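You operate a simulated robot arm through the tools that you are given. There is no shell and no other tool.

Carry out the task below with a simulated two-armed robot. There is one attempt and no reset: what you move stays moved.

Task
Set the drum speed knob to 40, then start extractor, drum, incline, trough.
Fine: in that order, with the panel's green buttons.

The check looks at the end state, three seconds after you hand in, the way a careful person would. Anything else that was tipped, shoved, dropped, spilled or broken makes it a failure.

Robot
Two 7-joint arms with fingered hands on one trunk that stands fixed in place. Base frame: the origin is at the foot of the trunk, x ahead of it, y to its left, z up. Readings come in mm, degrees, newtons and seconds.
The left shoulder is at [70, 166, 1268], the right one opposite. With the tool pointing down near the work surface each hand reaches from about 440 to 960 mm from the base axis, measured 20 degrees to its own side. Payload 4.1 kg a hand.
The TCP of each hand is the grasp point between the finger pads, 32 mm short of the fingertips. In the tool frame z runs along the fingers and y along their closing line. The gripper opens to 108 mm. The gripper's body begins 38 mm behind the TCP. The gripper is a hand of 4 fingers: y runs from the thumb to the fingers, the wrist lies at [-16, -108, -186] in the tool frame, and closing takes about 1.5 s.
Orientation is told as [roll, pitch, yaw] about the base's x, y, z axes, in that order, counted from this pose: with the fingers straight down and the wrist toward the robot, the tool's x, y and z point along [0, 1, 0], [1, 0, 0] and [0, 0, -1] of the base frame.

Tools
- The arms move only by the tool nudge_tool. It takes "left_targets", "right_targets" or both (then of equal length, played together; a hand with none holds still); each is a list of rows, each a list of 6 numbers: the shift along the base's x, y, z in units of 50 mm (1.0 is 50 mm), then the turn, a rotation vector about the base's x, y, z in units of 6 degrees (1.0 is 6 degrees). In form: [[dx, dy, dz, ax, ay, az], ...]. A call has 1 to 20 rows; each row shifts and turns the commanded pose from where the row before left it. "left_gripper" and "right_gripper" are, for a hand that has rows, the gripper command, from -1 (shut) to 1 (fully open), values between in proportion, set as the call begins (left out, the last holds). A call with a number of a shift or a turn outside -1 to 1 is refused whole. Rows are played at 5 a second. More than 50 mm and 8.6 degrees between two rows, or a gripper value outside its range, and nothing of the call is played. A pose out of reach is approached as far as the arm can. The call stops where the force on the tool passes 40 N (or 10 N more than at its start, if that is more) or the arm is blocked; 0.2 s more then pass. Each finger travels about 45 mm/s and halts on what it meets, pressing with about 33 N; the grip force reading is that of the motor and also rises with nothing between the fingers. The clock runs only during rows and for 0.2 s after the last one: add rows that do not move to give the fingers time. The reply holds the time, the measured pose of the TCP, the force on the tool along the base axes, the opening and the grip force, in the units named above and with some noise, with the torque about the TCP (base axes, N m) and any sound that the robot's microphone picked up.
- Cameras (640 x 400 px; columns grow to the right, rows downward): "scene" is now at [143.4, 1.9, 1521.2]; the picture's right is [0.05, -1.00, 0.00], its down [-0.35, -0.02, -0.94] and it looks along [0.94, 0.05, -0.35] (base axes); focal length 311 px, centre (320, 200). "left" rides on the left gripper at [-64, -93, -132] in its tool frame; the picture's right is [-0.80, -0.28, 0.53], its down [0.55, -0.71, 0.45] and it looks along [0.25, 0.65, 0.72] (tool axes); focal length 247 px, centre (320, 200). "right" rides on the right gripper at [64, -93, -132] in its tool frame; the picture's right is [-0.80, 0.28, -0.53], its down [-0.55, -0.71, 0.45] and it looks along [-0.25, 0.65, 0.72] (tool axes); focal length 247 px, centre (320, 200). There is no depth. A picture from a camera that has moved, and an enlarged one, comes with that camera's place and axes in the base frame and with its lens.
- grab_frame(camera): a new picture of that camera. It takes no simulated time.
- raise_lower(by): slides the trunk up (or, below 0, down) by that many mm; the arms and the scene camera ride with it, the base frame stays. It gives what a move gives, with no picture.
- set_grasp(shape, hand): the hand has 4 fingers and takes this shape, open, in about a second: jaw (thumb against the fingers, like two jaws); tri (thumb and two fingers); tip (a fingertip pinch); poke (one finger out to press); point (the index stretched); flat (the hand flat); cup (the hand cupped); fist (a fist). The gripper value then closes the fingers along that shape, each until it touches; the sizes above hold for jaw. It gives what a move gives, with no picture.
- aim_head(pan, tilt): turns the head with the scene camera to pan (to the left, within 86 degrees either way) and tilt (down, from -29 to 69), counted from straight ahead of the robot. It gives what a move gives.
- close_up(camera, box): a new picture of the part [left, top, right, bottom] of that camera's present view, enlarged. It takes no simulated time.
- finish_job(): hands the job in; it is judged then, once.

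Places have to be worked out from the pictures, the camera data and where the tool is seen. Open the grippers and draw the arms clear of the work before you hand the job in, unless the task says otherwise.

The tools are called as name(argument=value, ...) on one line, values as JSON. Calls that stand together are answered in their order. nudge_tool: Moves the arms, as the interface text tells. Its arguments: {"type":"object","properties":{"left_targets":{"type":"array"},"left_gripper":{"type":"number"},"right_targets":{"type":"array"},"right_gripper":{"type":"number"}},"required":[]} The other tools are called the same way: raise_lower (by) slides the trunk up or down; set_grasp (shape, hand) gives the hand a shape; aim_head (pan, tilt) turns the head that bears the scene camera; grab_frame (camera) takes a picture; close_up (camera, box) takes an enlarged picture of a part of a camera's view; finish_job () hands the job in.

At the start:

```text
t: 0.0
left_position: [574.6, 381.4, 1403.4]
left_tool_rot: [0.0, 0.0, 0.0]
left_wrist_force: [0.0, -0.3, -0.8]
left_moment: [0.01, -0.01, 0.03]
left_finger_gap: 107.5
left_gripper_force: 0.1
left_shape: jaw
right_position: [514.5, -124.2, 1412.0]
right_tool_rot: [-0.1, -0.1, 0.0]
right_wrist_force: [-0.4, -0.7, 0.1]
right_moment: [-0.02, -0.01, 0.01]
right_finger_gap: 107.5
right_gripper_force: 0.0
right_shape: jaw
trunk travel left (down, up): [-775.0, 165.0]
head pan, tilt: [2.9, 20.4]
```

scene: 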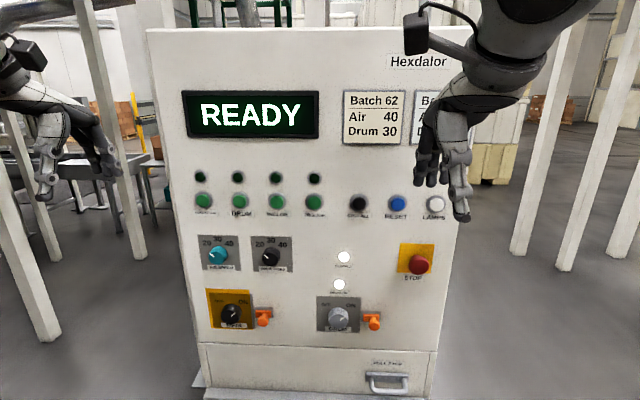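
right: 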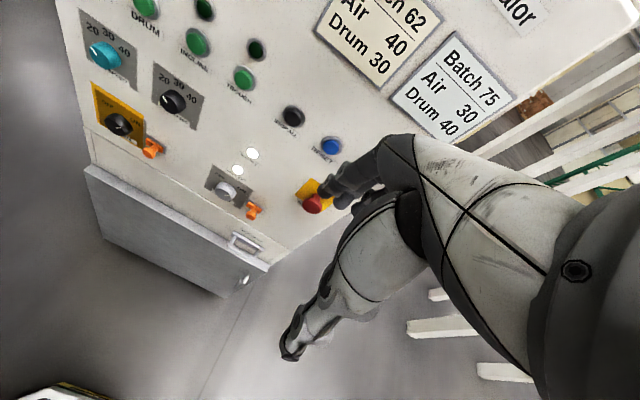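
left: 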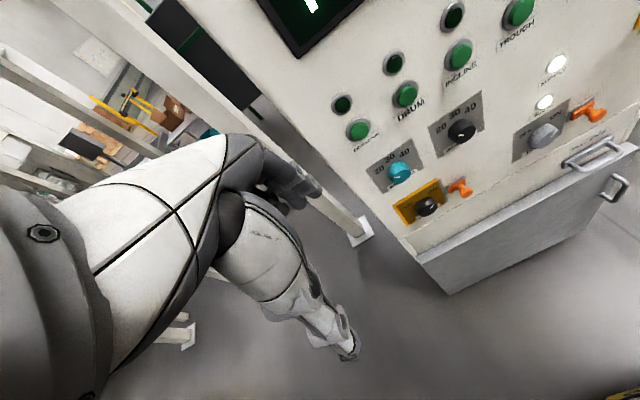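

I begin by looking at the panel close up to read the labels of the buttons, knobs and notes.

close_up(camera="scene", box=[180, 160, 340, 260])

close_up(camera="scene", box=[180, 230, 340, 330])

close_up(camera="scene", box=[300, 170, 460, 270])

close_up(camera="left", box=[320, 60, 500, 220])

close_up(camera="right", box=[60, 0, 300, 150])

```text
4.00 times, centred on (260, 210) of scene
camera zoom: at [143.4, 1.9, 1521.2], right [0.05, -1.0, 0.0], down [-0.35, -0.02, -0.94], along [0.94, 0.05, -0.35], focal length 1243 px, centre (560, 160)
```

zoom: 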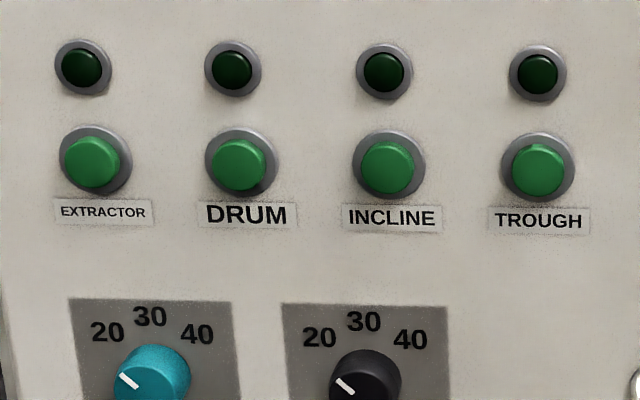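

```text
4.00 times, centred on (260, 280) of scene
camera zoom: at [143.4, 1.9, 1521.2], right [0.05, -1.0, 0.0], down [-0.35, -0.02, -0.94], along [0.94, 0.05, -0.35], focal length 1243 px, centre (560, -120)
```

zoom: 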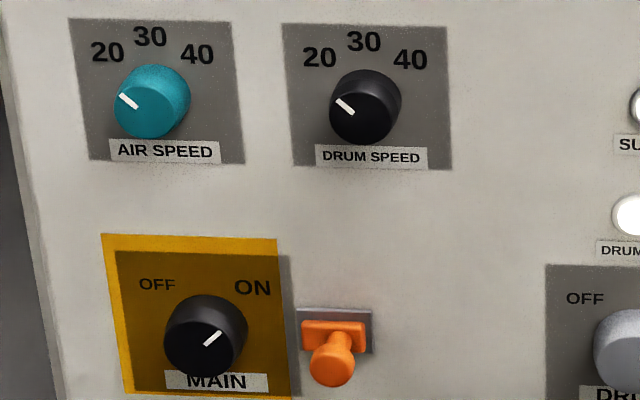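

```text
4.00 times, centred on (380, 220) of scene
camera zoom: at [143.4, 1.9, 1521.2], right [0.05, -1.0, 0.0], down [-0.35, -0.02, -0.94], along [0.94, 0.05, -0.35], focal length 1243 px, centre (80, 120)
```

zoom: 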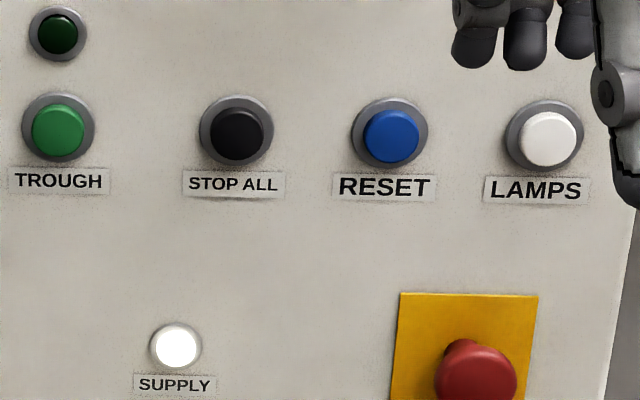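

```text
2.50 times, centred on (410, 140) of left
camera zoom: at [480.8, 316.3, 1535.3], right [-0.28, -0.8, -0.53], down [-0.71, 0.55, -0.45], along [0.65, 0.25, -0.72], focal length 617 px, centre (95, 350)
```

zoom: 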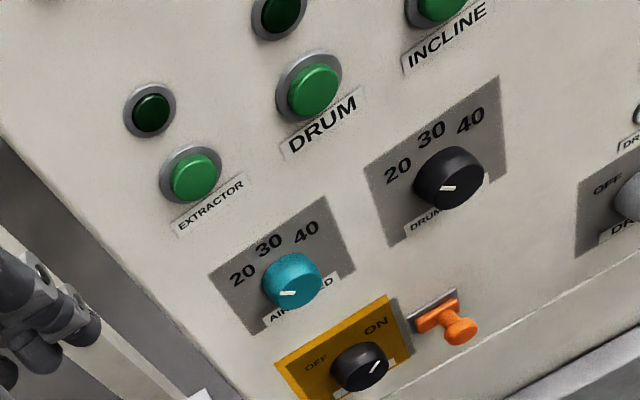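

```text
2.67 times, centred on (180, 75) of right
camera zoom: at [423.2, -59.1, 1543.7], right [0.28, -0.8, 0.53], down [-0.71, -0.55, -0.45], along [0.65, -0.25, -0.72], focal length 659 px, centre (693, 533)
```

zoom: 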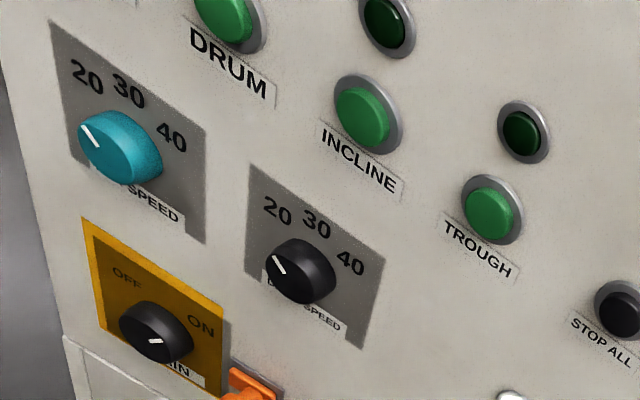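

The panel face is upright at about x=805, its button fronts near x=798: extractor near [798, 304, 1269], trough near [799, 48, 1270], and the drum speed knob near [790, 152, 1131], pointing to 20. I turn the left hand to point forward while carrying it down and in front of the knob, staying well off the panel.

nudge_tool(left_targets=[[0, -0.3, -0.35, 0, -1, 0], [0, -0.3, -0.35, 0, -1, 0], [0, -0.3, -0.35, 0, -1, 0], [0, -0.3, -0.35, 0, -1, 0], [0, -0.3, -0.35, 0, -1, 0], [0, -0.3, -0.35, 0, -1, 0], [0, -0.3, -0.35, 0, -1, 0], [0, -0.3, -0.35, 0, -1, 0], [0, -0.3, -0.35, 0, -1, 0], [0, -0.3, -0.35, 0, -1, 0], [0, -0.3, -0.35, 0, -1, 0], [0, -0.3, -0.35, 0, -1, 0], [0, -0.3, -0.35, 0, -1, 0], [0, -0.3, -0.35, 0, -1, 0], [0, -0.3, -0.35, 0, -1, 0]], left_gripper=1)

grab_frame(camera="scene")

grab_frame(camera="left")

grab_frame(camera="right")

```text
t: 3.4
left_position: [579.6, 172.1, 1161.0]
left_tool_rot: [94.1, -81.5, -94.0]
left_wrist_force: [-0.1, -0.6, 0.0]
left_moment: [-0.02, 0.01, 0.0]
left_finger_gap: 108.2
left_gripper_force: 0.0
left_shape: jaw
left hand out of reach, approached as far as the arm can: row 6, 7
right_position: [514.1, -123.4, 1413.0]
right_tool_rot: [-0.1, 0.0, 0.1]
right_wrist_force: [0.5, -0.4, -0.3]
right_moment: [-0.02, -0.04, 0.03]
right_finger_gap: 107.6
right_gripper_force: 0.1
right_shape: jaw
trunk travel left (down, up): [-775.0, 165.0]
head pan, tilt: [2.9, 20.4]
stopped in row 15 (left hand): the arm was blocked; the commanded pose is now the measured one
```

```text
taken
camera scene: at [143.1, 2.1, 1521.2], right [0.05, -1.0, 0.0], down [-0.35, -0.02, -0.94], along [0.94, 0.05, -0.35], focal length 311 px, centre (320, 200)
```

scene: 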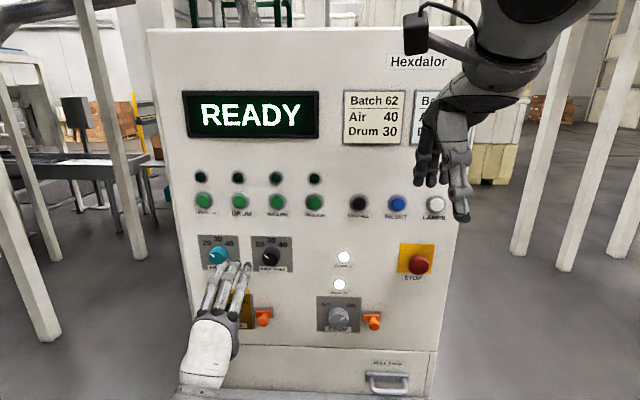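

```text
taken
camera left: at [448.5, 121.6, 1059.0], right [0.54, -0.75, -0.39], down [0.45, 0.65, -0.61], along [0.71, 0.15, 0.69], focal length 247 px, centre (320, 200)
```

left: 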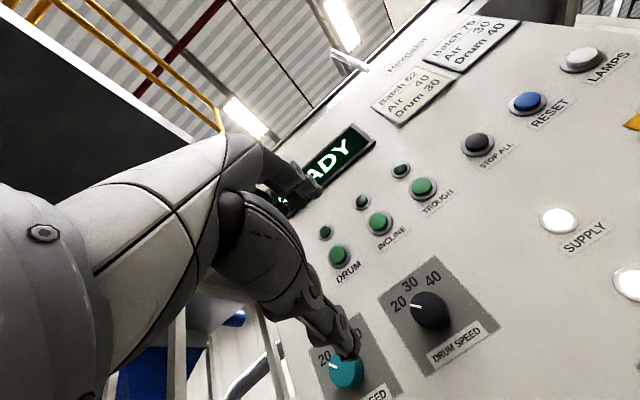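

```text
taken
camera right: at [422.7, -58.7, 1543.8], right [0.28, -0.8, 0.53], down [-0.71, -0.55, -0.45], along [0.65, -0.25, -0.72], focal length 247 px, centre (320, 200)
```

right: 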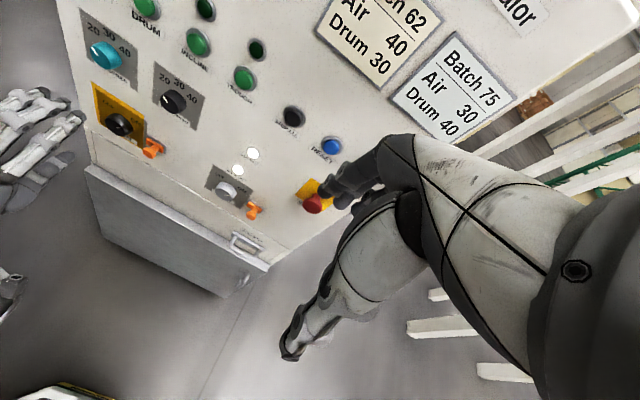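

The hand now points straight ahead (tool z along +x) with about 8.5 degrees of clockwise roll, and the arm stopped near a joint limit rather than on an object. I back it off by rolling counterclockwise to prepare the knob turn, while advancing to stand in front of the drum speed knob with the tips still about 70 mm off it.

nudge_tool(left_targets=[[0.2, -0.04, -0.06, -0.85, 0, 0], [0.2, -0.04, -0.06, -0.85, 0, 0], [0.2, -0.04, -0.06, -0.85, 0, 0], [0.2, -0.04, -0.06, -0.85, 0, 0], [0.2, -0.04, -0.06, -0.85, 0, 0], [0.2, -0.04, -0.06, -0.85, 0, 0], [0.2, -0.04, -0.06, -0.85, 0, 0], [0.2, -0.04, -0.06, -0.85, 0, 0], [0.2, -0.04, -0.06, -0.85, 0, 0], [0.2, -0.04, -0.06, -0.85, 0, 0]])

grab_frame(camera="scene")

grab_frame(camera="left")

grab_frame(camera="right")

```text
t: 4.1
left_position: [601.6, 192.9, 1137.7]
left_tool_rot: [90.8, -83.7, -90.3]
left_wrist_force: [-0.1, -0.4, -0.4]
left_moment: [-0.04, 0.0, 0.04]
left_finger_gap: 107.9
left_gripper_force: 0.0
left_shape: jaw
right_position: [515.4, -123.0, 1412.7]
right_tool_rot: [0.0, 0.2, 0.0]
right_wrist_force: [-0.1, -0.4, 0.2]
right_moment: [0.03, -0.02, 0.0]
right_finger_gap: 107.6
right_gripper_force: 0.1
right_shape: jaw
trunk travel left (down, up): [-775.0, 165.0]
head pan, tilt: [2.9, 20.4]
stopped in row 3 (left hand): the arm was blocked; the commanded pose is now the measured one
```

```text
taken
camera scene: at [143.7, 1.5, 1521.1], right [0.05, -1.0, 0.0], down [-0.35, -0.02, -0.94], along [0.94, 0.05, -0.35], focal length 311 px, centre (320, 200)
```

scene: 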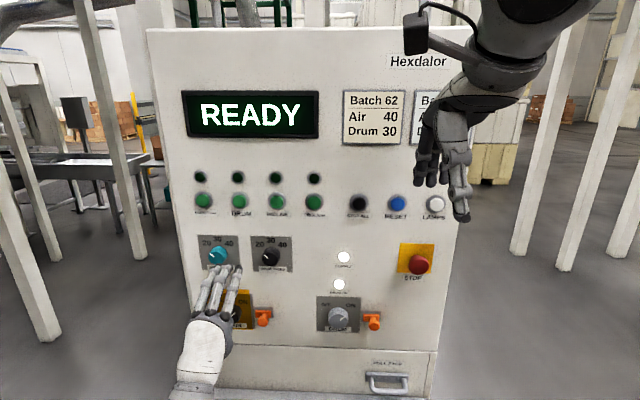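

```text
taken
camera left: at [471.5, 137.4, 1039.8], right [0.54, -0.76, -0.37], down [0.44, 0.63, -0.64], along [0.72, 0.18, 0.67], focal length 247 px, centre (320, 200)
```

left: 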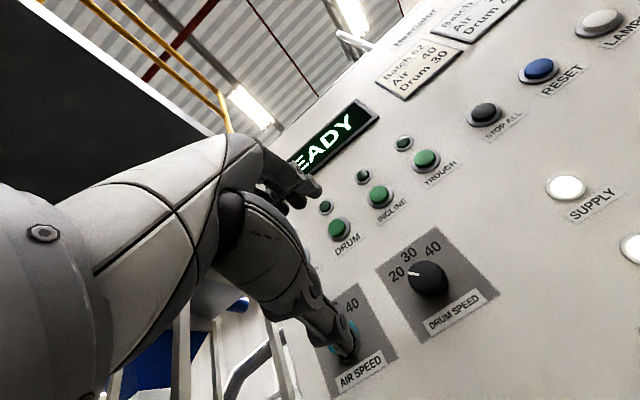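

```text
taken
camera right: at [423.3, -59.3, 1543.6], right [0.28, -0.8, 0.53], down [-0.71, -0.55, -0.45], along [0.65, -0.25, -0.72], focal length 247 px, centre (320, 200)
```

right: 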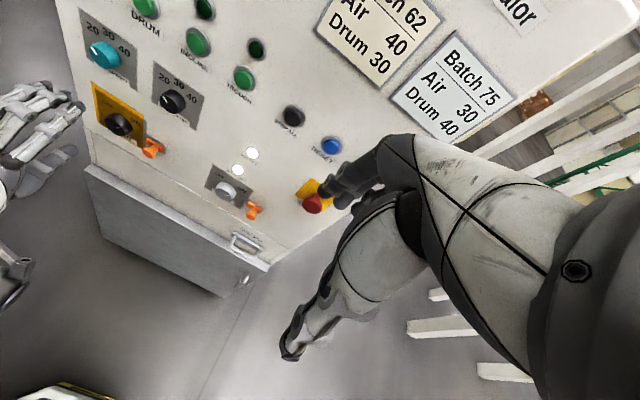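

The arm was blocked again after a few rows and drifted left, so I suspect its elbow or forearm is in an awkward posture. I tilt the head down to see the arm itself.

aim_head(pan=15, tilt=60)

grab_frame(camera="scene")

```text
t: 5.2
left_position: [602.5, 194.1, 1137.4]
left_tool_rot: [90.3, -83.8, -89.6]
left_wrist_force: [-0.1, 0.0, 0.0]
left_moment: [0.02, 0.0, -0.03]
left_finger_gap: 107.8
left_gripper_force: 0.0
left_shape: jaw
right_position: [515.1, -123.5, 1411.8]
right_tool_rot: [0.0, 0.0, 0.1]
right_wrist_force: [-0.1, 0.3, 1.1]
right_moment: [-0.02, -0.01, -0.04]
right_finger_gap: 107.8
right_gripper_force: 0.0
right_shape: jaw
trunk travel left (down, up): [-775.0, 165.0]
head pan, tilt: [15.0, 60.0]
```

```text
taken
camera scene: at [114.9, 14.3, 1463.8], right [0.26, -0.97, 0.0], down [-0.84, -0.22, -0.5], along [0.48, 0.13, -0.87], focal length 311 px, centre (320, 200)
```

scene: 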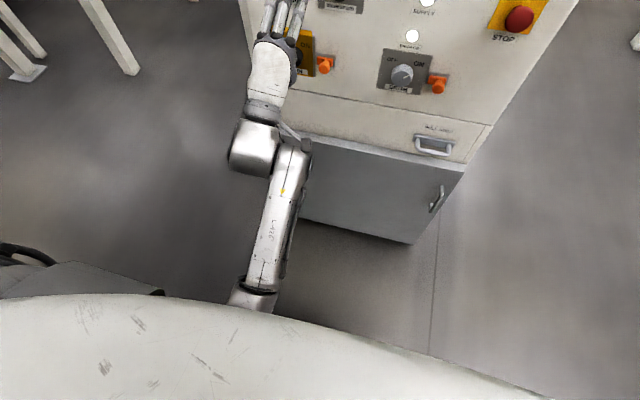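

The forearm comes up from a low, strongly folded elbow, so the arm is close to a limit here. I try stretching it by a plain forward shift, small rows, with the tips still about 100 mm from the panel.

nudge_tool(left_targets=[[0.3, 0, 0, 0, 0, 0], [0.3, 0, 0, 0, 0, 0], [0.3, 0, 0, 0, 0, 0], [0.3, 0, 0, 0, 0, 0]])

grab_frame(camera="scene")

```text
t: 6.2
left_position: [663.3, 192.9, 1137.1]
left_tool_rot: [90.2, -83.7, -89.6]
left_wrist_force: [-0.1, -0.8, 0.0]
left_moment: [-0.01, -0.04, -0.01]
left_finger_gap: 107.6
left_gripper_force: 0.1
left_shape: jaw
right_position: [514.6, -123.0, 1412.6]
right_tool_rot: [0.0, 0.1, -0.1]
right_wrist_force: [0.3, 0.4, -0.4]
right_moment: [0.0, -0.02, 0.02]
right_finger_gap: 107.7
right_gripper_force: 0.2
right_shape: jaw
trunk travel left (down, up): [-775.0, 165.0]
head pan, tilt: [15.0, 60.0]
```

```text
taken
camera scene: at [115.6, 14.4, 1463.7], right [0.26, -0.97, 0.0], down [-0.84, -0.22, -0.5], along [0.48, 0.13, -0.87], focal length 311 px, centre (320, 200)
```

scene: 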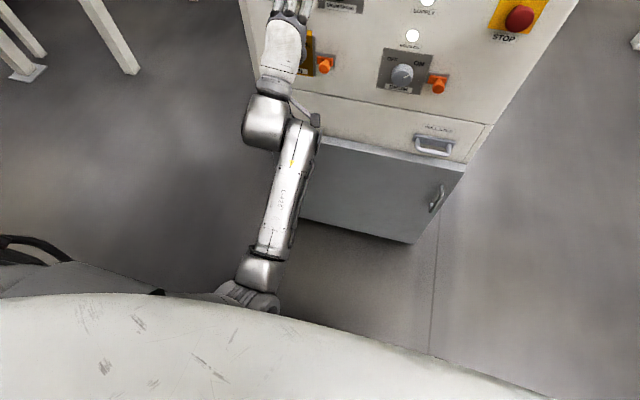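

Plain forward motion works (TCP now at x=663, roll about +6 degrees). I now try rolling counterclockwise here in place while watching for limits.

nudge_tool(left_targets=[[0, 0, 0, -0.8, 0, 0], [0, 0, 0, -0.8, 0, 0], [0, 0, 0, -0.8, 0, 0], [0, 0, 0, -0.8, 0, 0], [0, 0, 0, -0.8, 0, 0], [0, 0, 0, -0.8, 0, 0]])

grab_frame(camera="scene")

```text
t: 7.0
left_position: [663.7, 238.0, 1129.4]
left_tool_rot: [64.1, -89.3, -61.3]
left_wrist_force: [-0.4, 0.8, -0.8]
left_moment: [-0.01, 0.03, 0.01]
left_finger_gap: 107.9
left_gripper_force: 0.0
left_shape: jaw
right_position: [513.4, -122.8, 1411.9]
right_tool_rot: [0.0, 0.0, 0.1]
right_wrist_force: [-0.9, -0.7, -0.3]
right_moment: [0.03, 0.0, 0.01]
right_finger_gap: 107.5
right_gripper_force: 0.2
right_shape: jaw
trunk travel left (down, up): [-775.0, 165.0]
head pan, tilt: [15.0, 60.0]
stopped in row 4 (left hand): the arm was blocked; the commanded pose is now the measured one
```

```text
taken
camera scene: at [114.8, 14.6, 1463.7], right [0.26, -0.97, 0.0], down [-0.84, -0.22, -0.5], along [0.48, 0.13, -0.87], focal length 311 px, centre (320, 200)
```

scene: 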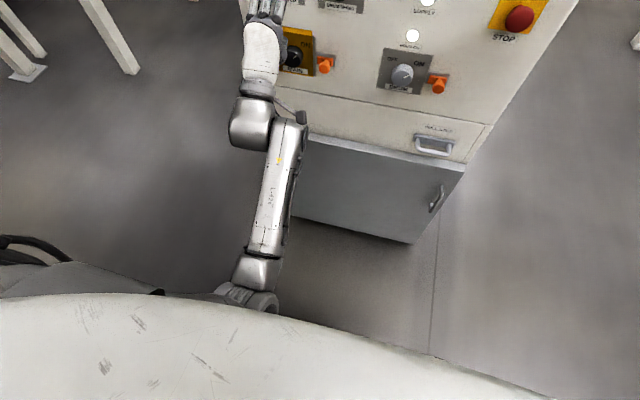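

The hand drifted left and barely rolled, which looks like the arm lagging near a singular wrist posture rather than hitting anything. I retry the roll much more slowly, returning toward y=193 a bit at the same time.

nudge_tool(left_targets=[[0, -0.05, 0, -0.2, 0, 0], [0, -0.05, 0, -0.2, 0, 0], [0, -0.05, 0, -0.2, 0, 0], [0, -0.05, 0, -0.2, 0, 0], [0, -0.05, 0, -0.2, 0, 0], [0, -0.05, 0, -0.2, 0, 0], [0, -0.05, 0, -0.2, 0, 0], [0, -0.05, 0, -0.2, 0, 0]])

grab_frame(camera="scene")

```text
t: 8.8
left_position: [660.4, 257.0, 1123.9]
left_tool_rot: [-40.1, -89.0, 44.7]
left_wrist_force: [0.3, -0.2, 0.6]
left_moment: [-0.01, -0.03, 0.02]
left_finger_gap: 107.9
left_gripper_force: 0.1
left_shape: jaw
right_position: [513.9, -124.1, 1412.1]
right_tool_rot: [0.0, -0.1, 0.0]
right_wrist_force: [-0.4, -0.6, 0.4]
right_moment: [0.0, 0.03, -0.03]
right_finger_gap: 107.8
right_gripper_force: 0.0
right_shape: jaw
trunk travel left (down, up): [-775.0, 165.0]
head pan, tilt: [15.0, 60.0]
stopped in row 8 (left hand): the arm was blocked; the commanded pose is now the measured one
```

```text
taken
camera scene: at [114.8, 14.5, 1463.7], right [0.26, -0.97, 0.0], down [-0.84, -0.22, -0.5], along [0.48, 0.13, -0.87], focal length 311 px, centre (320, 200)
```

scene: 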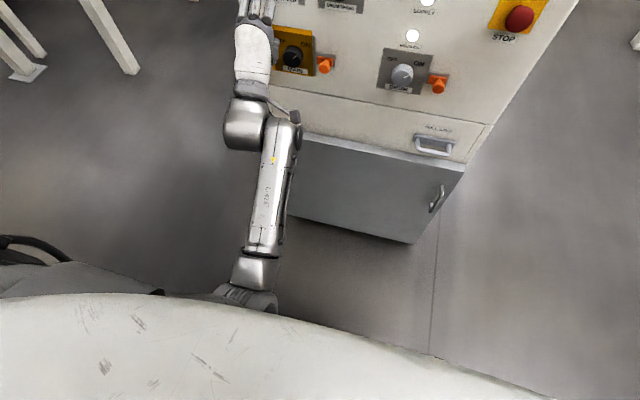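

Rolling counterclockwise only pushes the wrist further left, so the arm's comfortable side must be the other one. I try a clockwise roll in place, where the wrist swings out to the left.

nudge_tool(left_targets=[[0, -0.1, 0, 0.6, 0, 0], [0, -0.1, 0, 0.6, 0, 0], [0, -0.1, 0, 0.6, 0, 0], [0, -0.1, 0, 0.6, 0, 0], [0, -0.1, 0, 0.6, 0, 0], [0, -0.1, 0, 0.6, 0, 0]])

grab_frame(camera="scene")

```text
t: 10.2
left_position: [662.6, 225.7, 1125.0]
left_tool_rot: [92.7, -69.1, -88.2]
left_wrist_force: [0.0, -0.5, 1.3]
left_moment: [0.01, 0.0, 0.01]
left_finger_gap: 107.7
left_gripper_force: 0.1
left_shape: jaw
right_position: [515.2, -122.6, 1412.7]
right_tool_rot: [0.0, 0.0, 0.1]
right_wrist_force: [-0.6, 0.1, -0.2]
right_moment: [-0.04, -0.03, 0.01]
right_finger_gap: 107.6
right_gripper_force: 0.1
right_shape: jaw
trunk travel left (down, up): [-775.0, 165.0]
head pan, tilt: [15.0, 60.0]
```

```text
taken
camera scene: at [114.8, 14.6, 1463.7], right [0.26, -0.97, 0.0], down [-0.84, -0.22, -0.5], along [0.48, 0.13, -0.87], focal length 311 px, centre (320, 200)
```

scene: 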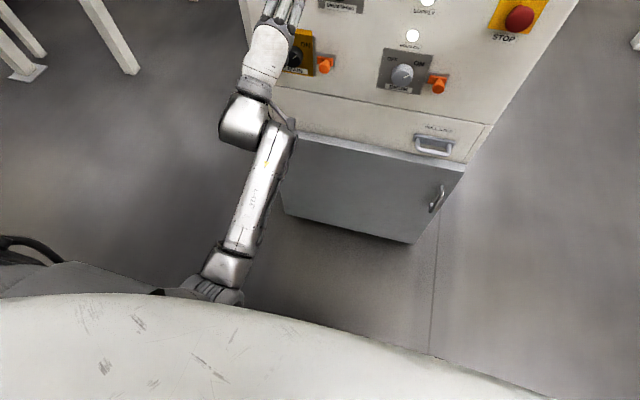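

That worked: roll is now about +21 degrees with tool z along [0.997, 0.075, 0.017]. I continue clockwise while moving right in front of the drum knob (y=152) and straightening the small yaw.

nudge_tool(left_targets=[[0, -0.164, 0.012, 0.8, 0.02, -0.08], [0, -0.164, 0.012, 0.8, 0.02, -0.08], [0, -0.164, 0.012, 0.8, 0.02, -0.08], [0, -0.164, 0.012, 0.8, 0.02, -0.08], [0, -0.164, 0.012, 0.8, 0.02, -0.08], [0, -0.164, 0.012, 0.8, 0.02, -0.08], [0, -0.164, 0.012, 0.8, 0.02, -0.08], [0, -0.164, 0.012, 0.8, 0.02, -0.08], [0, -0.164, 0.012, 0.8, 0.02, -0.08]])

grab_frame(camera="scene")

grab_frame(camera="left")

```text
t: 12.2
left_position: [661.2, 150.6, 1127.7]
left_tool_rot: [91.3, -26.1, -91.6]
left_wrist_force: [0.5, 0.5, 0.1]
left_moment: [-0.02, -0.01, 0.0]
left_finger_gap: 107.8
left_gripper_force: 0.0
left_shape: jaw
right_position: [514.7, -123.0, 1411.0]
right_tool_rot: [0.0, -0.1, 0.0]
right_wrist_force: [-0.5, -0.1, 0.8]
right_moment: [-0.01, 0.02, 0.01]
right_finger_gap: 107.4
right_gripper_force: 0.0
right_shape: jaw
trunk travel left (down, up): [-775.0, 165.0]
head pan, tilt: [15.0, 60.0]
```

```text
taken
camera scene: at [115.0, 14.7, 1463.7], right [0.26, -0.97, 0.0], down [-0.84, -0.22, -0.5], along [0.48, 0.13, -0.87], focal length 311 px, centre (320, 200)
```

scene: 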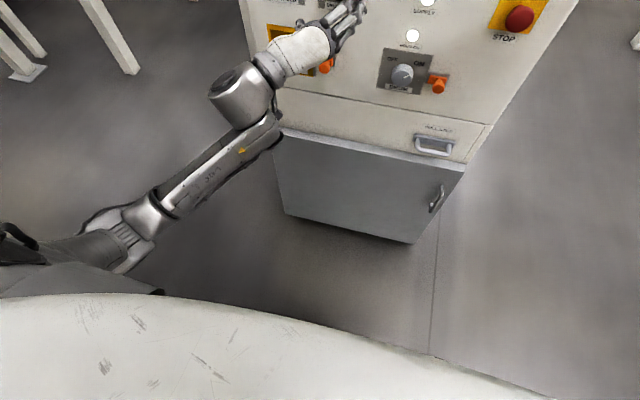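

```text
taken
camera left: at [532.3, 207.8, 1028.1], right [0.55, -0.11, -0.83], down [0.46, 0.87, 0.19], along [0.7, -0.49, 0.52], focal length 247 px, centre (320, 200)
```

left: 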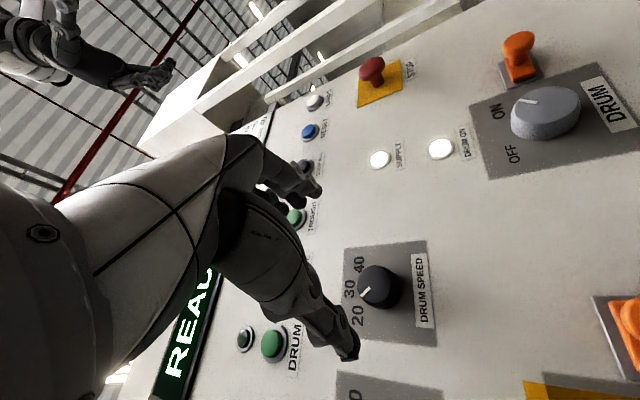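

Now the hand points straight ahead at y=151, z=1128 with about +64 degrees of roll and the arm is comfortable with its elbow out. I test how much further clockwise it can go in free space.

nudge_tool(left_targets=[[0, 0, 0, 0.8, 0, 0], [0, 0, 0, 0.8, 0, 0], [0, 0, 0, 0.8, 0, 0], [0, 0, 0, 0.8, 0, 0], [0, 0, 0, 0.8, 0, 0], [0, 0, 0, 0.8, 0, 0], [0, 0, 0, 0.8, 0, 0], [0, 0, 0, 0.8, 0, 0], [0, 0, 0, 0.8, 0, 0], [0, 0, 0, 0.8, 0, 0]])

grab_frame(camera="scene")

grab_frame(camera="left")

```text
t: 14.4
left_position: [661.0, 152.1, 1128.7]
left_tool_rot: [90.1, 22.0, -91.5]
left_wrist_force: [0.1, -0.2, -0.2]
left_moment: [0.04, -0.01, 0.01]
left_finger_gap: 108.0
left_gripper_force: 0.0
left_shape: jaw
right_position: [513.7, -122.4, 1411.3]
right_tool_rot: [0.0, 0.0, 0.0]
right_wrist_force: [0.5, 0.5, 0.4]
right_moment: [0.0, -0.02, 0.02]
right_finger_gap: 107.8
right_gripper_force: 0.0
right_shape: jaw
trunk travel left (down, up): [-775.0, 165.0]
head pan, tilt: [15.0, 60.0]
```

```text
taken
camera scene: at [114.8, 14.1, 1463.7], right [0.26, -0.97, 0.0], down [-0.84, -0.22, -0.5], along [0.48, 0.13, -0.87], focal length 311 px, centre (320, 200)
```

scene: 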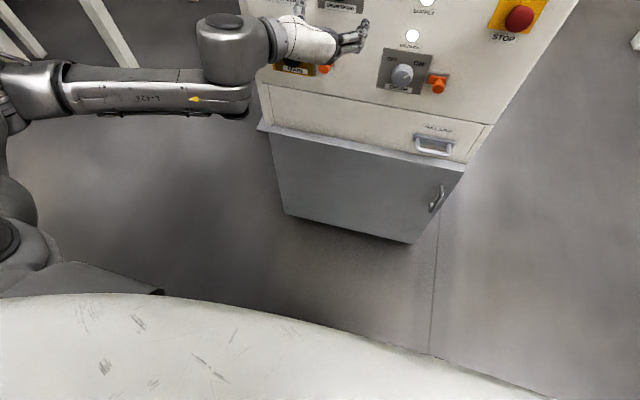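

```text
taken
camera left: at [532.4, 264.7, 1104.8], right [0.55, 0.55, -0.63], down [0.46, 0.44, 0.77], along [0.7, -0.71, -0.01], focal length 247 px, centre (320, 200)
```

left: 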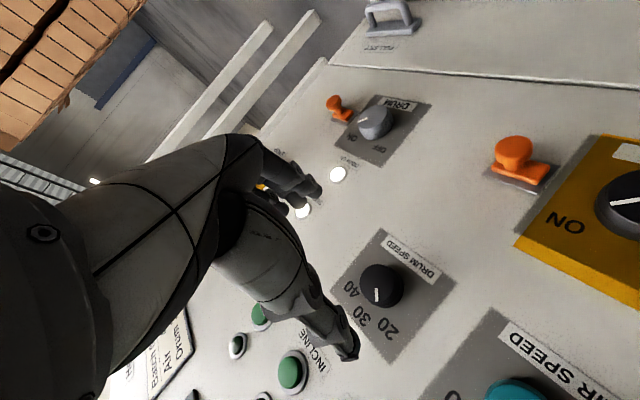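

The hand reaches +112 degrees of roll freely, so a turn of about 90 degrees in one grip, or two shorter grips, is possible. I roll back to about +25 degrees for the starting grip and aim the head at the knob again.

nudge_tool(left_targets=[[0, 0, 0, -0.96, 0, 0], [0, 0, 0, -0.96, 0, 0], [0, 0, 0, -0.96, 0, 0], [0, 0, 0, -0.96, 0, 0], [0, 0, 0, -0.96, 0, 0], [0, 0, 0, -0.96, 0, 0], [0, 0, 0, -0.96, 0, 0], [0, 0, 0, -0.96, 0, 0], [0, 0, 0, -0.96, 0, 0], [0, 0, 0, -0.96, 0, 0], [0, 0, 0, -0.96, 0, 0], [0, 0, 0, -0.96, 0, 0], [0, 0, 0, -0.96, 0, 0], [0, 0, 0, -0.96, 0, 0], [0, 0, 0, -0.96, 0, 0]])

aim_head(pan=8, tilt=30)

grab_frame(camera="scene")

grab_frame(camera="left")

grab_frame(camera="right")

```text
t: 17.6
left_position: [662.5, 151.2, 1129.8]
left_tool_rot: [93.6, -64.5, -93.2]
left_wrist_force: [-0.6, 0.1, 0.1]
left_moment: [0.02, 0.01, 0.0]
left_finger_gap: 107.9
left_gripper_force: 0.0
left_shape: jaw
right_position: [514.9, -123.1, 1411.1]
right_tool_rot: [0.0, -0.1, 0.0]
right_wrist_force: [0.4, -0.5, 0.8]
right_moment: [-0.04, -0.01, 0.0]
right_finger_gap: 107.7
right_gripper_force: 0.0
right_shape: jaw
trunk travel left (down, up): [-775.0, 165.0]
head pan, tilt: [15.0, 60.0]
```

```text
t: 18.6
left_position: [662.2, 150.4, 1129.9]
left_tool_rot: [93.5, -64.4, -93.2]
left_wrist_force: [0.2, -0.4, 0.3]
left_moment: [-0.01, 0.05, 0.03]
left_finger_gap: 107.7
left_gripper_force: 0.0
left_shape: jaw
right_position: [514.3, -122.9, 1412.2]
right_tool_rot: [0.1, 0.0, 0.0]
right_wrist_force: [-0.5, 0.0, 0.7]
right_moment: [0.0, -0.04, -0.02]
right_finger_gap: 107.4
right_gripper_force: 0.1
right_shape: jaw
trunk travel left (down, up): [-775.0, 165.0]
head pan, tilt: [8.0, 30.0]
```

```text
taken
camera scene: at [139.9, 9.7, 1505.8], right [0.14, -0.99, 0.0], down [-0.5, -0.07, -0.87], along [0.86, 0.12, -0.5], focal length 311 px, centre (320, 200)
```

scene: 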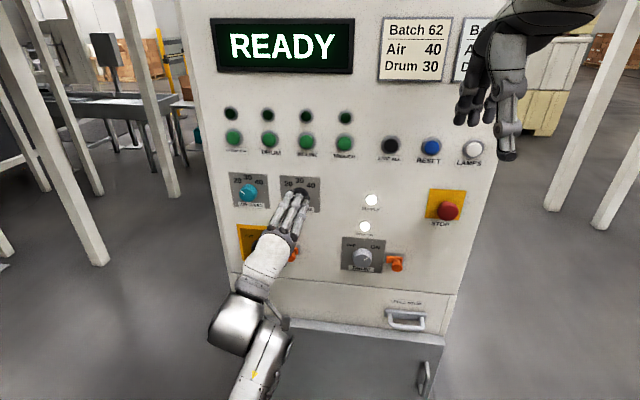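

```text
taken
camera left: at [532.8, 132.2, 1015.5], right [0.55, -0.6, -0.58], down [0.46, 0.8, -0.39], along [0.7, -0.06, 0.71], focal length 247 px, centre (320, 200)
```

left: 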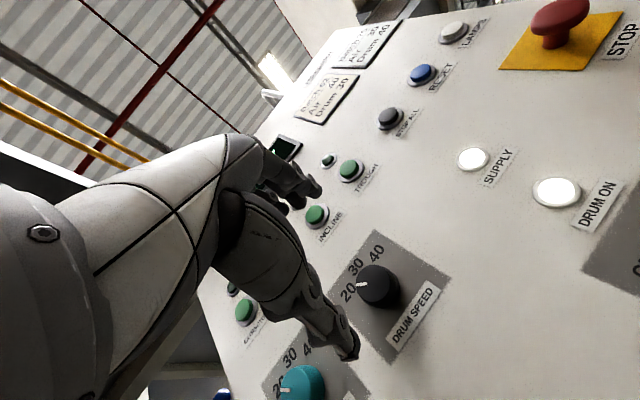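

```text
taken
camera right: at [423.0, -59.1, 1543.7], right [0.28, -0.8, 0.53], down [-0.71, -0.55, -0.45], along [0.65, -0.25, -0.72], focal length 247 px, centre (320, 200)
```

right: 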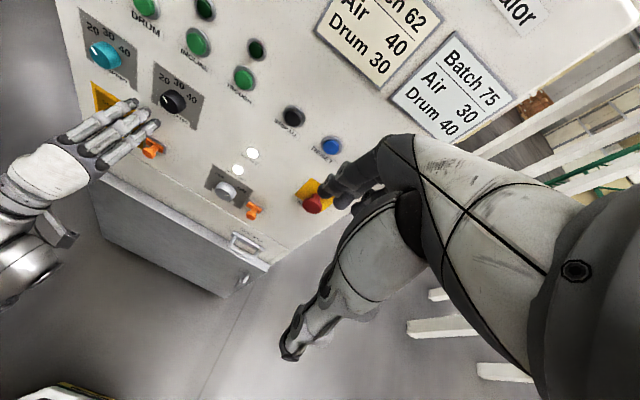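

The tool axis (tool z about [1, 0, 0.03], roll about +26 degrees) points right at the knob centre, which I triangulate near [800, 152, 1132], knob front about x=788 and panel about 808. I advance to x=755 so the open fingertips start to straddle the knob.

nudge_tool(left_targets=[[0.3, 0.005, 0.006, 0, 0.04, 0], [0.3, 0.005, 0.006, 0, 0.04, 0], [0.3, 0.005, 0.006, 0, 0.04, 0], [0.3, 0.005, 0.006, 0, 0.04, 0], [0.3, 0.005, 0.006, 0, 0.04, 0], [0.3, 0.005, 0.006, 0, 0.04, 0]])

grab_frame(camera="left")

close_up(camera="scene", box=[220, 150, 380, 250])

close_up(camera="right", box=[60, 30, 260, 155])

```text
t: 20.0
left_position: [752.1, 152.1, 1130.3]
left_tool_rot: [90.2, -64.6, -90.2]
left_wrist_force: [-0.6, -0.2, -0.9]
left_moment: [0.01, -0.02, -0.01]
left_finger_gap: 107.9
left_gripper_force: 0.0
left_shape: jaw
right_position: [515.2, -121.8, 1411.9]
right_tool_rot: [0.0, 0.1, 0.1]
right_wrist_force: [-0.1, -0.2, 0.4]
right_moment: [0.0, -0.01, 0.0]
right_finger_gap: 107.9
right_gripper_force: 0.1
right_shape: jaw
trunk travel left (down, up): [-775.0, 165.0]
head pan, tilt: [8.0, 30.0]
```

```text
taken
camera left: at [620.6, 133.5, 1019.4], right [0.53, -0.6, -0.6], down [0.45, 0.8, -0.4], along [0.72, -0.05, 0.69], focal length 247 px, centre (320, 200)
```

left: 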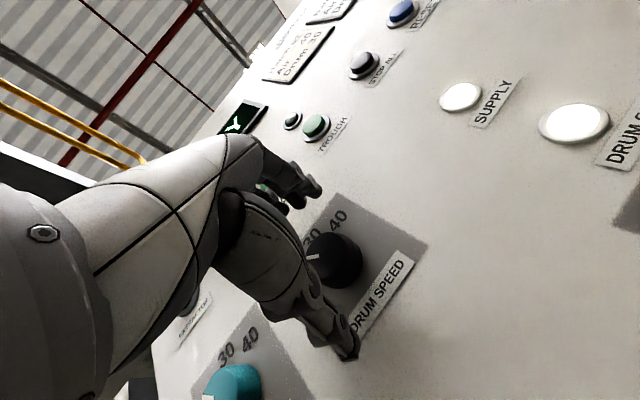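

```text
4.00 times, centred on (300, 200) of scene
camera zoom: at [140.7, 9.6, 1505.7], right [0.14, -0.99, 0.0], down [-0.5, -0.07, -0.87], along [0.86, 0.12, -0.5], focal length 1243 px, centre (400, 200)
```

zoom: 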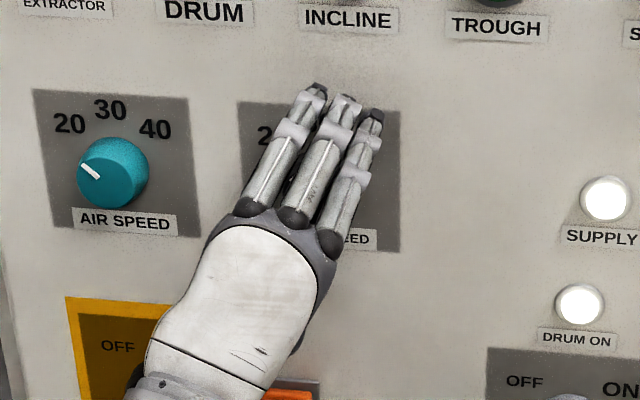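

```text
3.20 times, centred on (160, 92) of right
camera zoom: at [423.8, -59.1, 1543.4], right [0.28, -0.8, 0.53], down [-0.71, -0.55, -0.45], along [0.65, -0.25, -0.72], focal length 790 px, centre (832, 544)
```

zoom: 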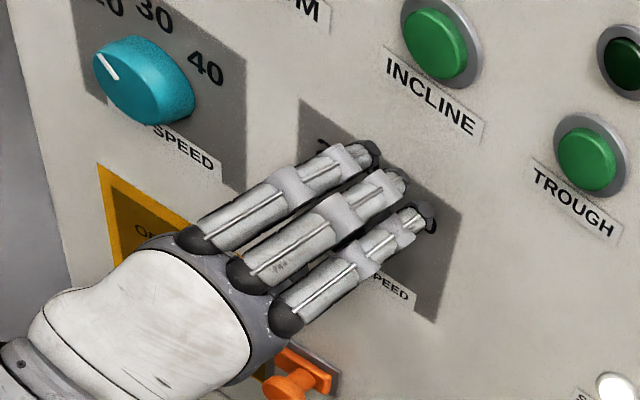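

The three fingers lie over the knob and the thumb under it, nothing touching yet. I zoom the hand camera on the knob and thumb to judge the remaining depth.

close_up(camera="left", box=[240, 160, 440, 380])

```text
1.82 times, centred on (340, 270) of left
camera zoom: at [620.6, 133.5, 1019.4], right [0.53, -0.6, -0.6], down [0.45, 0.8, -0.4], along [0.72, -0.05, 0.69], focal length 449 px, centre (284, 73)
```

zoom: 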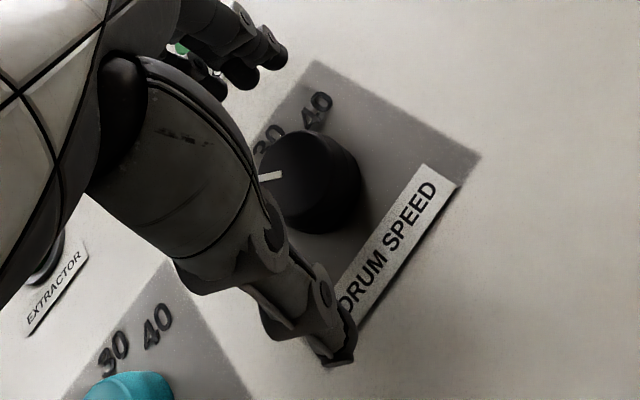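

The knob's front face works out near x=786 and its base near 806. I advance 14 mm so the tips reach about x=798, giving roughly 12 mm of overlap on the knob, and watch the force.

nudge_tool(left_targets=[[0.1, 0.005, 0.01, 0, 0, 0], [0.1, 0.005, 0.01, 0, 0, 0], [0.1, 0.0, 0.005, 0, 0, 0]])

close_up(camera="left", box=[240, 160, 440, 380])

close_up(camera="right", box=[110, 40, 230, 130])

```text
t: 20.8
left_position: [767.2, 153.3, 1132.8]
left_tool_rot: [90.2, -64.4, -90.2]
left_wrist_force: [0.0, 0.3, 1.1]
left_moment: [0.0, 0.01, -0.01]
left_finger_gap: 108.0
left_gripper_force: 0.1
left_shape: jaw
right_position: [513.7, -122.9, 1412.3]
right_tool_rot: [0.0, 0.0, -0.1]
right_wrist_force: [-0.1, 0.3, -0.5]
right_moment: [0.0, 0.0, 0.0]
right_finger_gap: 107.6
right_gripper_force: 0.1
right_shape: jaw
trunk travel left (down, up): [-775.0, 165.0]
head pan, tilt: [8.0, 30.0]
```

```text
1.82 times, centred on (340, 270) of left
camera zoom: at [634.8, 133.4, 1021.6], right [0.53, -0.6, -0.6], down [0.45, 0.8, -0.4], along [0.72, -0.05, 0.69], focal length 449 px, centre (284, 73)
```

zoom: 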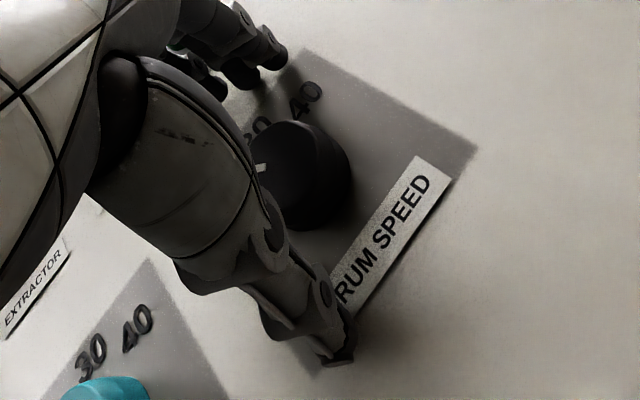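

```text
4.44 times, centred on (170, 85) of right
camera zoom: at [423.1, -59.1, 1543.7], right [0.28, -0.8, 0.53], down [-0.71, -0.55, -0.45], along [0.65, -0.25, -0.72], focal length 1098 px, centre (987, 711)
```

zoom: 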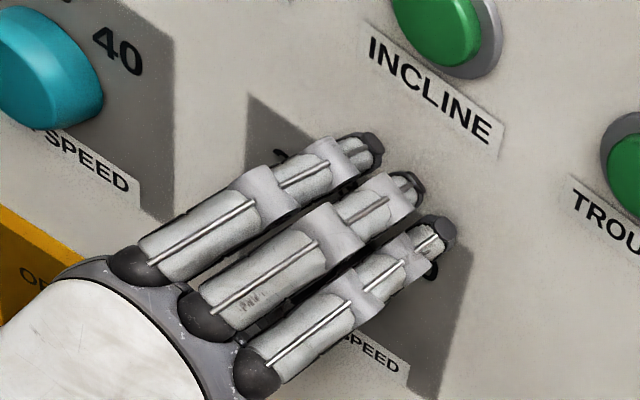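

No contact force yet, and the jaws are centred on the knob. I close halfway first to see how the tips travel relative to the knob and the panel.

nudge_tool(left_targets=[[0, 0, 0, 0, 0, 0], [0, 0, 0, 0, 0, 0], [0, 0, 0, 0, 0, 0], [0, 0, 0, 0, 0, 0], [0, 0, 0, 0, 0, 0]], left_gripper=0.0)

close_up(camera="left", box=[240, 160, 440, 380])

close_up(camera="right", box=[110, 40, 230, 130])

```text
t: 22.0
left_position: [765.8, 151.1, 1134.0]
left_tool_rot: [90.2, -64.4, -90.2]
left_wrist_force: [-0.3, 0.1, 1.1]
left_moment: [0.01, -0.04, -0.02]
left_finger_gap: 54.5
left_gripper_force: 0.0
left_shape: jaw
right_position: [514.3, -122.9, 1412.2]
right_tool_rot: [0.0, 0.1, -0.1]
right_wrist_force: [-0.3, -0.3, -0.9]
right_moment: [0.03, 0.02, 0.04]
right_finger_gap: 107.9
right_gripper_force: 0.0
right_shape: jaw
trunk travel left (down, up): [-775.0, 165.0]
head pan, tilt: [8.0, 30.0]
```

```text
1.82 times, centred on (340, 270) of left
camera zoom: at [634.7, 133.4, 1021.6], right [0.53, -0.6, -0.6], down [0.45, 0.8, -0.4], along [0.72, -0.05, 0.69], focal length 449 px, centre (284, 73)
```

zoom: 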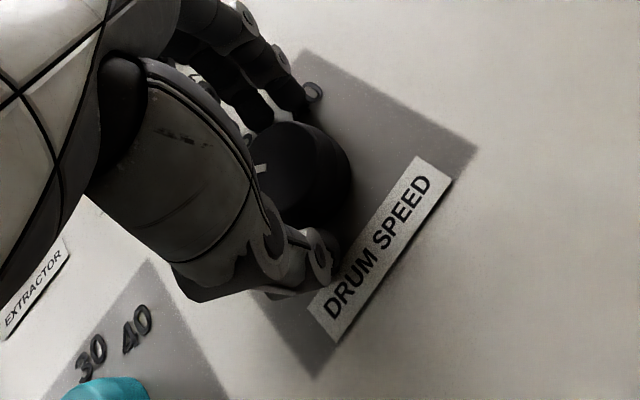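

```text
4.44 times, centred on (170, 85) of right
camera zoom: at [422.9, -59.1, 1543.7], right [0.28, -0.8, 0.53], down [-0.71, -0.55, -0.45], along [0.65, -0.25, -0.72], focal length 1098 px, centre (987, 711)
```

zoom: 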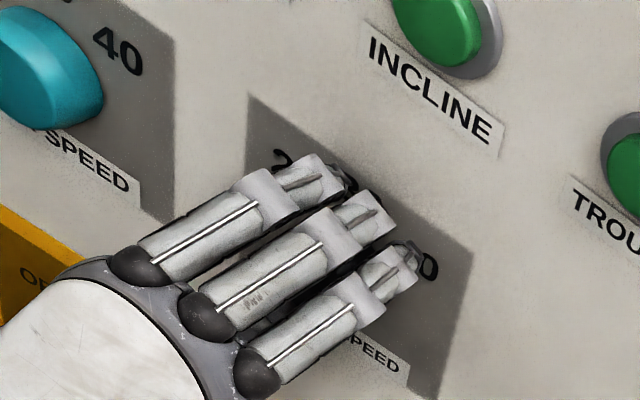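

At a 54 mm gap the tips sit just around the knob's rim, with no force. I now close the rest of the way to grip it.

nudge_tool(left_targets=[[0, 0, 0, 0, 0, 0], [0, 0, 0, 0, 0, 0], [0, 0, 0, 0, 0, 0], [0, 0, 0, 0, 0, 0], [0, 0, 0, 0, 0, 0]], left_gripper=-1)

close_up(camera="left", box=[240, 160, 440, 380])

close_up(camera="right", box=[110, 40, 230, 130])

```text
t: 23.2
left_position: [767.4, 152.9, 1131.8]
left_tool_rot: [90.1, -64.5, -90.1]
left_wrist_force: [-5.1, 3.2, -7.4]
left_moment: [0.07, 0.19, 0.12]
left_finger_gap: 35.2
left_gripper_force: 32.6
left_shape: jaw
right_position: [514.6, -122.2, 1412.6]
right_tool_rot: [0.0, 0.0, 0.0]
right_wrist_force: [0.3, -0.1, -0.1]
right_moment: [0.0, -0.01, 0.01]
right_finger_gap: 107.5
right_gripper_force: 0.2
right_shape: jaw
trunk travel left (down, up): [-775.0, 165.0]
head pan, tilt: [8.0, 30.0]
```

```text
1.82 times, centred on (340, 270) of left
camera zoom: at [634.7, 134.2, 1021.0], right [0.53, -0.6, -0.6], down [0.45, 0.8, -0.4], along [0.72, -0.05, 0.69], focal length 449 px, centre (284, 73)
```

zoom: 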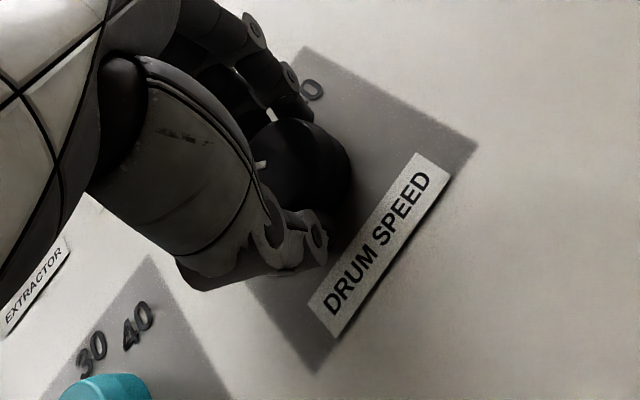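

```text
4.44 times, centred on (170, 85) of right
camera zoom: at [423.1, -58.1, 1543.6], right [0.28, -0.8, 0.53], down [-0.71, -0.55, -0.45], along [0.65, -0.25, -0.72], focal length 1098 px, centre (987, 711)
```

zoom: 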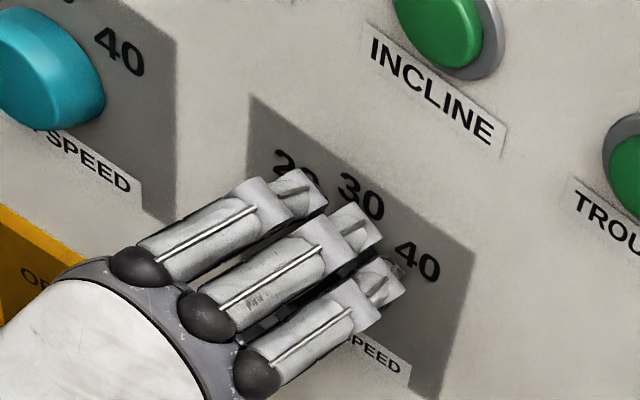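

The knob is gripped (33 N, small side forces). I start turning clockwise about the tool axis by about 29 degrees and check that it follows.

nudge_tool(left_targets=[[0, 0, -0.01, 0.6, 0, 0], [0, 0, -0.01, 0.6, 0, 0], [0, 0, 0, 0.6, 0, 0], [0, 0, 0, 0.6, 0, 0], [0, 0, 0, 0.6, 0, 0], [0, 0, 0, 0.6, 0, 0], [0, 0, 0, 0.6, 0, 0], [0, 0, 0, 0.6, 0, 0]])

close_up(camera="left", box=[240, 160, 440, 380])

close_up(camera="right", box=[110, 40, 230, 130])

close_up(camera="scene", box=[220, 150, 380, 250])

```text
t: 25.0
left_position: [766.7, 153.2, 1130.7]
left_tool_rot: [90.1, -35.7, -90.1]
left_wrist_force: [-3.3, -0.2, -6.8]
left_moment: [-0.01, 0.13, -0.01]
left_finger_gap: 34.8
left_gripper_force: 32.9
left_shape: jaw
right_position: [514.7, -122.3, 1412.3]
right_tool_rot: [0.0, 0.0, 0.0]
right_wrist_force: [0.2, -0.2, 0.1]
right_moment: [0.01, 0.01, 0.02]
right_finger_gap: 107.7
right_gripper_force: 0.1
right_shape: jaw
trunk travel left (down, up): [-775.0, 165.0]
head pan, tilt: [8.0, 30.0]
```

```text
1.82 times, centred on (340, 270) of left
camera zoom: at [634.7, 190.3, 1024.8], right [0.53, -0.24, -0.81], down [0.45, 0.89, 0.04], along [0.72, -0.38, 0.58], focal length 449 px, centre (284, 73)
```

zoom: 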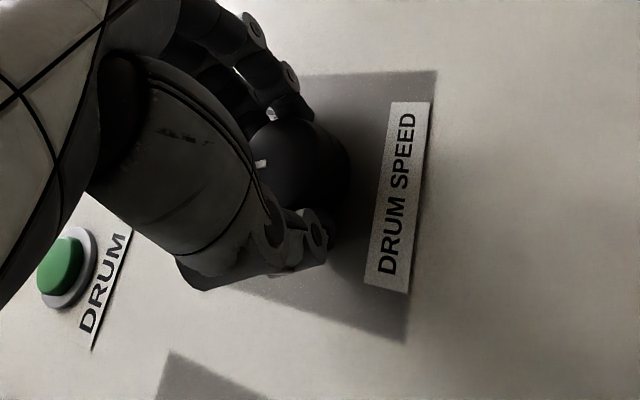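

```text
4.44 times, centred on (170, 85) of right
camera zoom: at [423.3, -58.9, 1543.5], right [0.28, -0.8, 0.53], down [-0.71, -0.55, -0.45], along [0.65, -0.25, -0.72], focal length 1098 px, centre (987, 711)
```

zoom: 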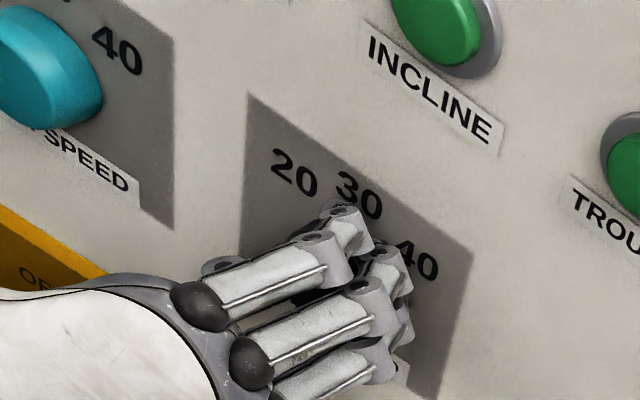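

```text
4.00 times, centred on (300, 200) of scene
camera zoom: at [140.3, 9.9, 1505.7], right [0.14, -0.99, 0.0], down [-0.5, -0.07, -0.87], along [0.86, 0.12, -0.5], focal length 1243 px, centre (400, 200)
```

zoom: 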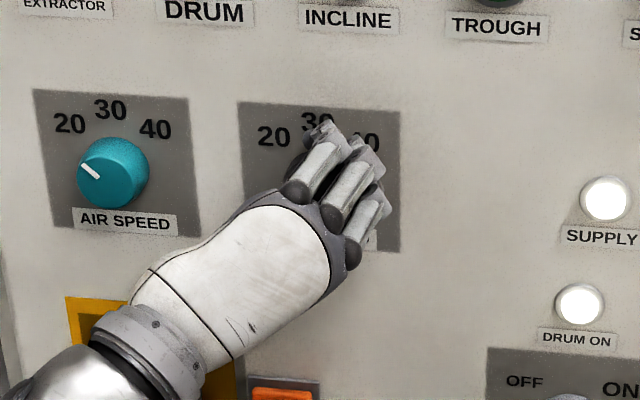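

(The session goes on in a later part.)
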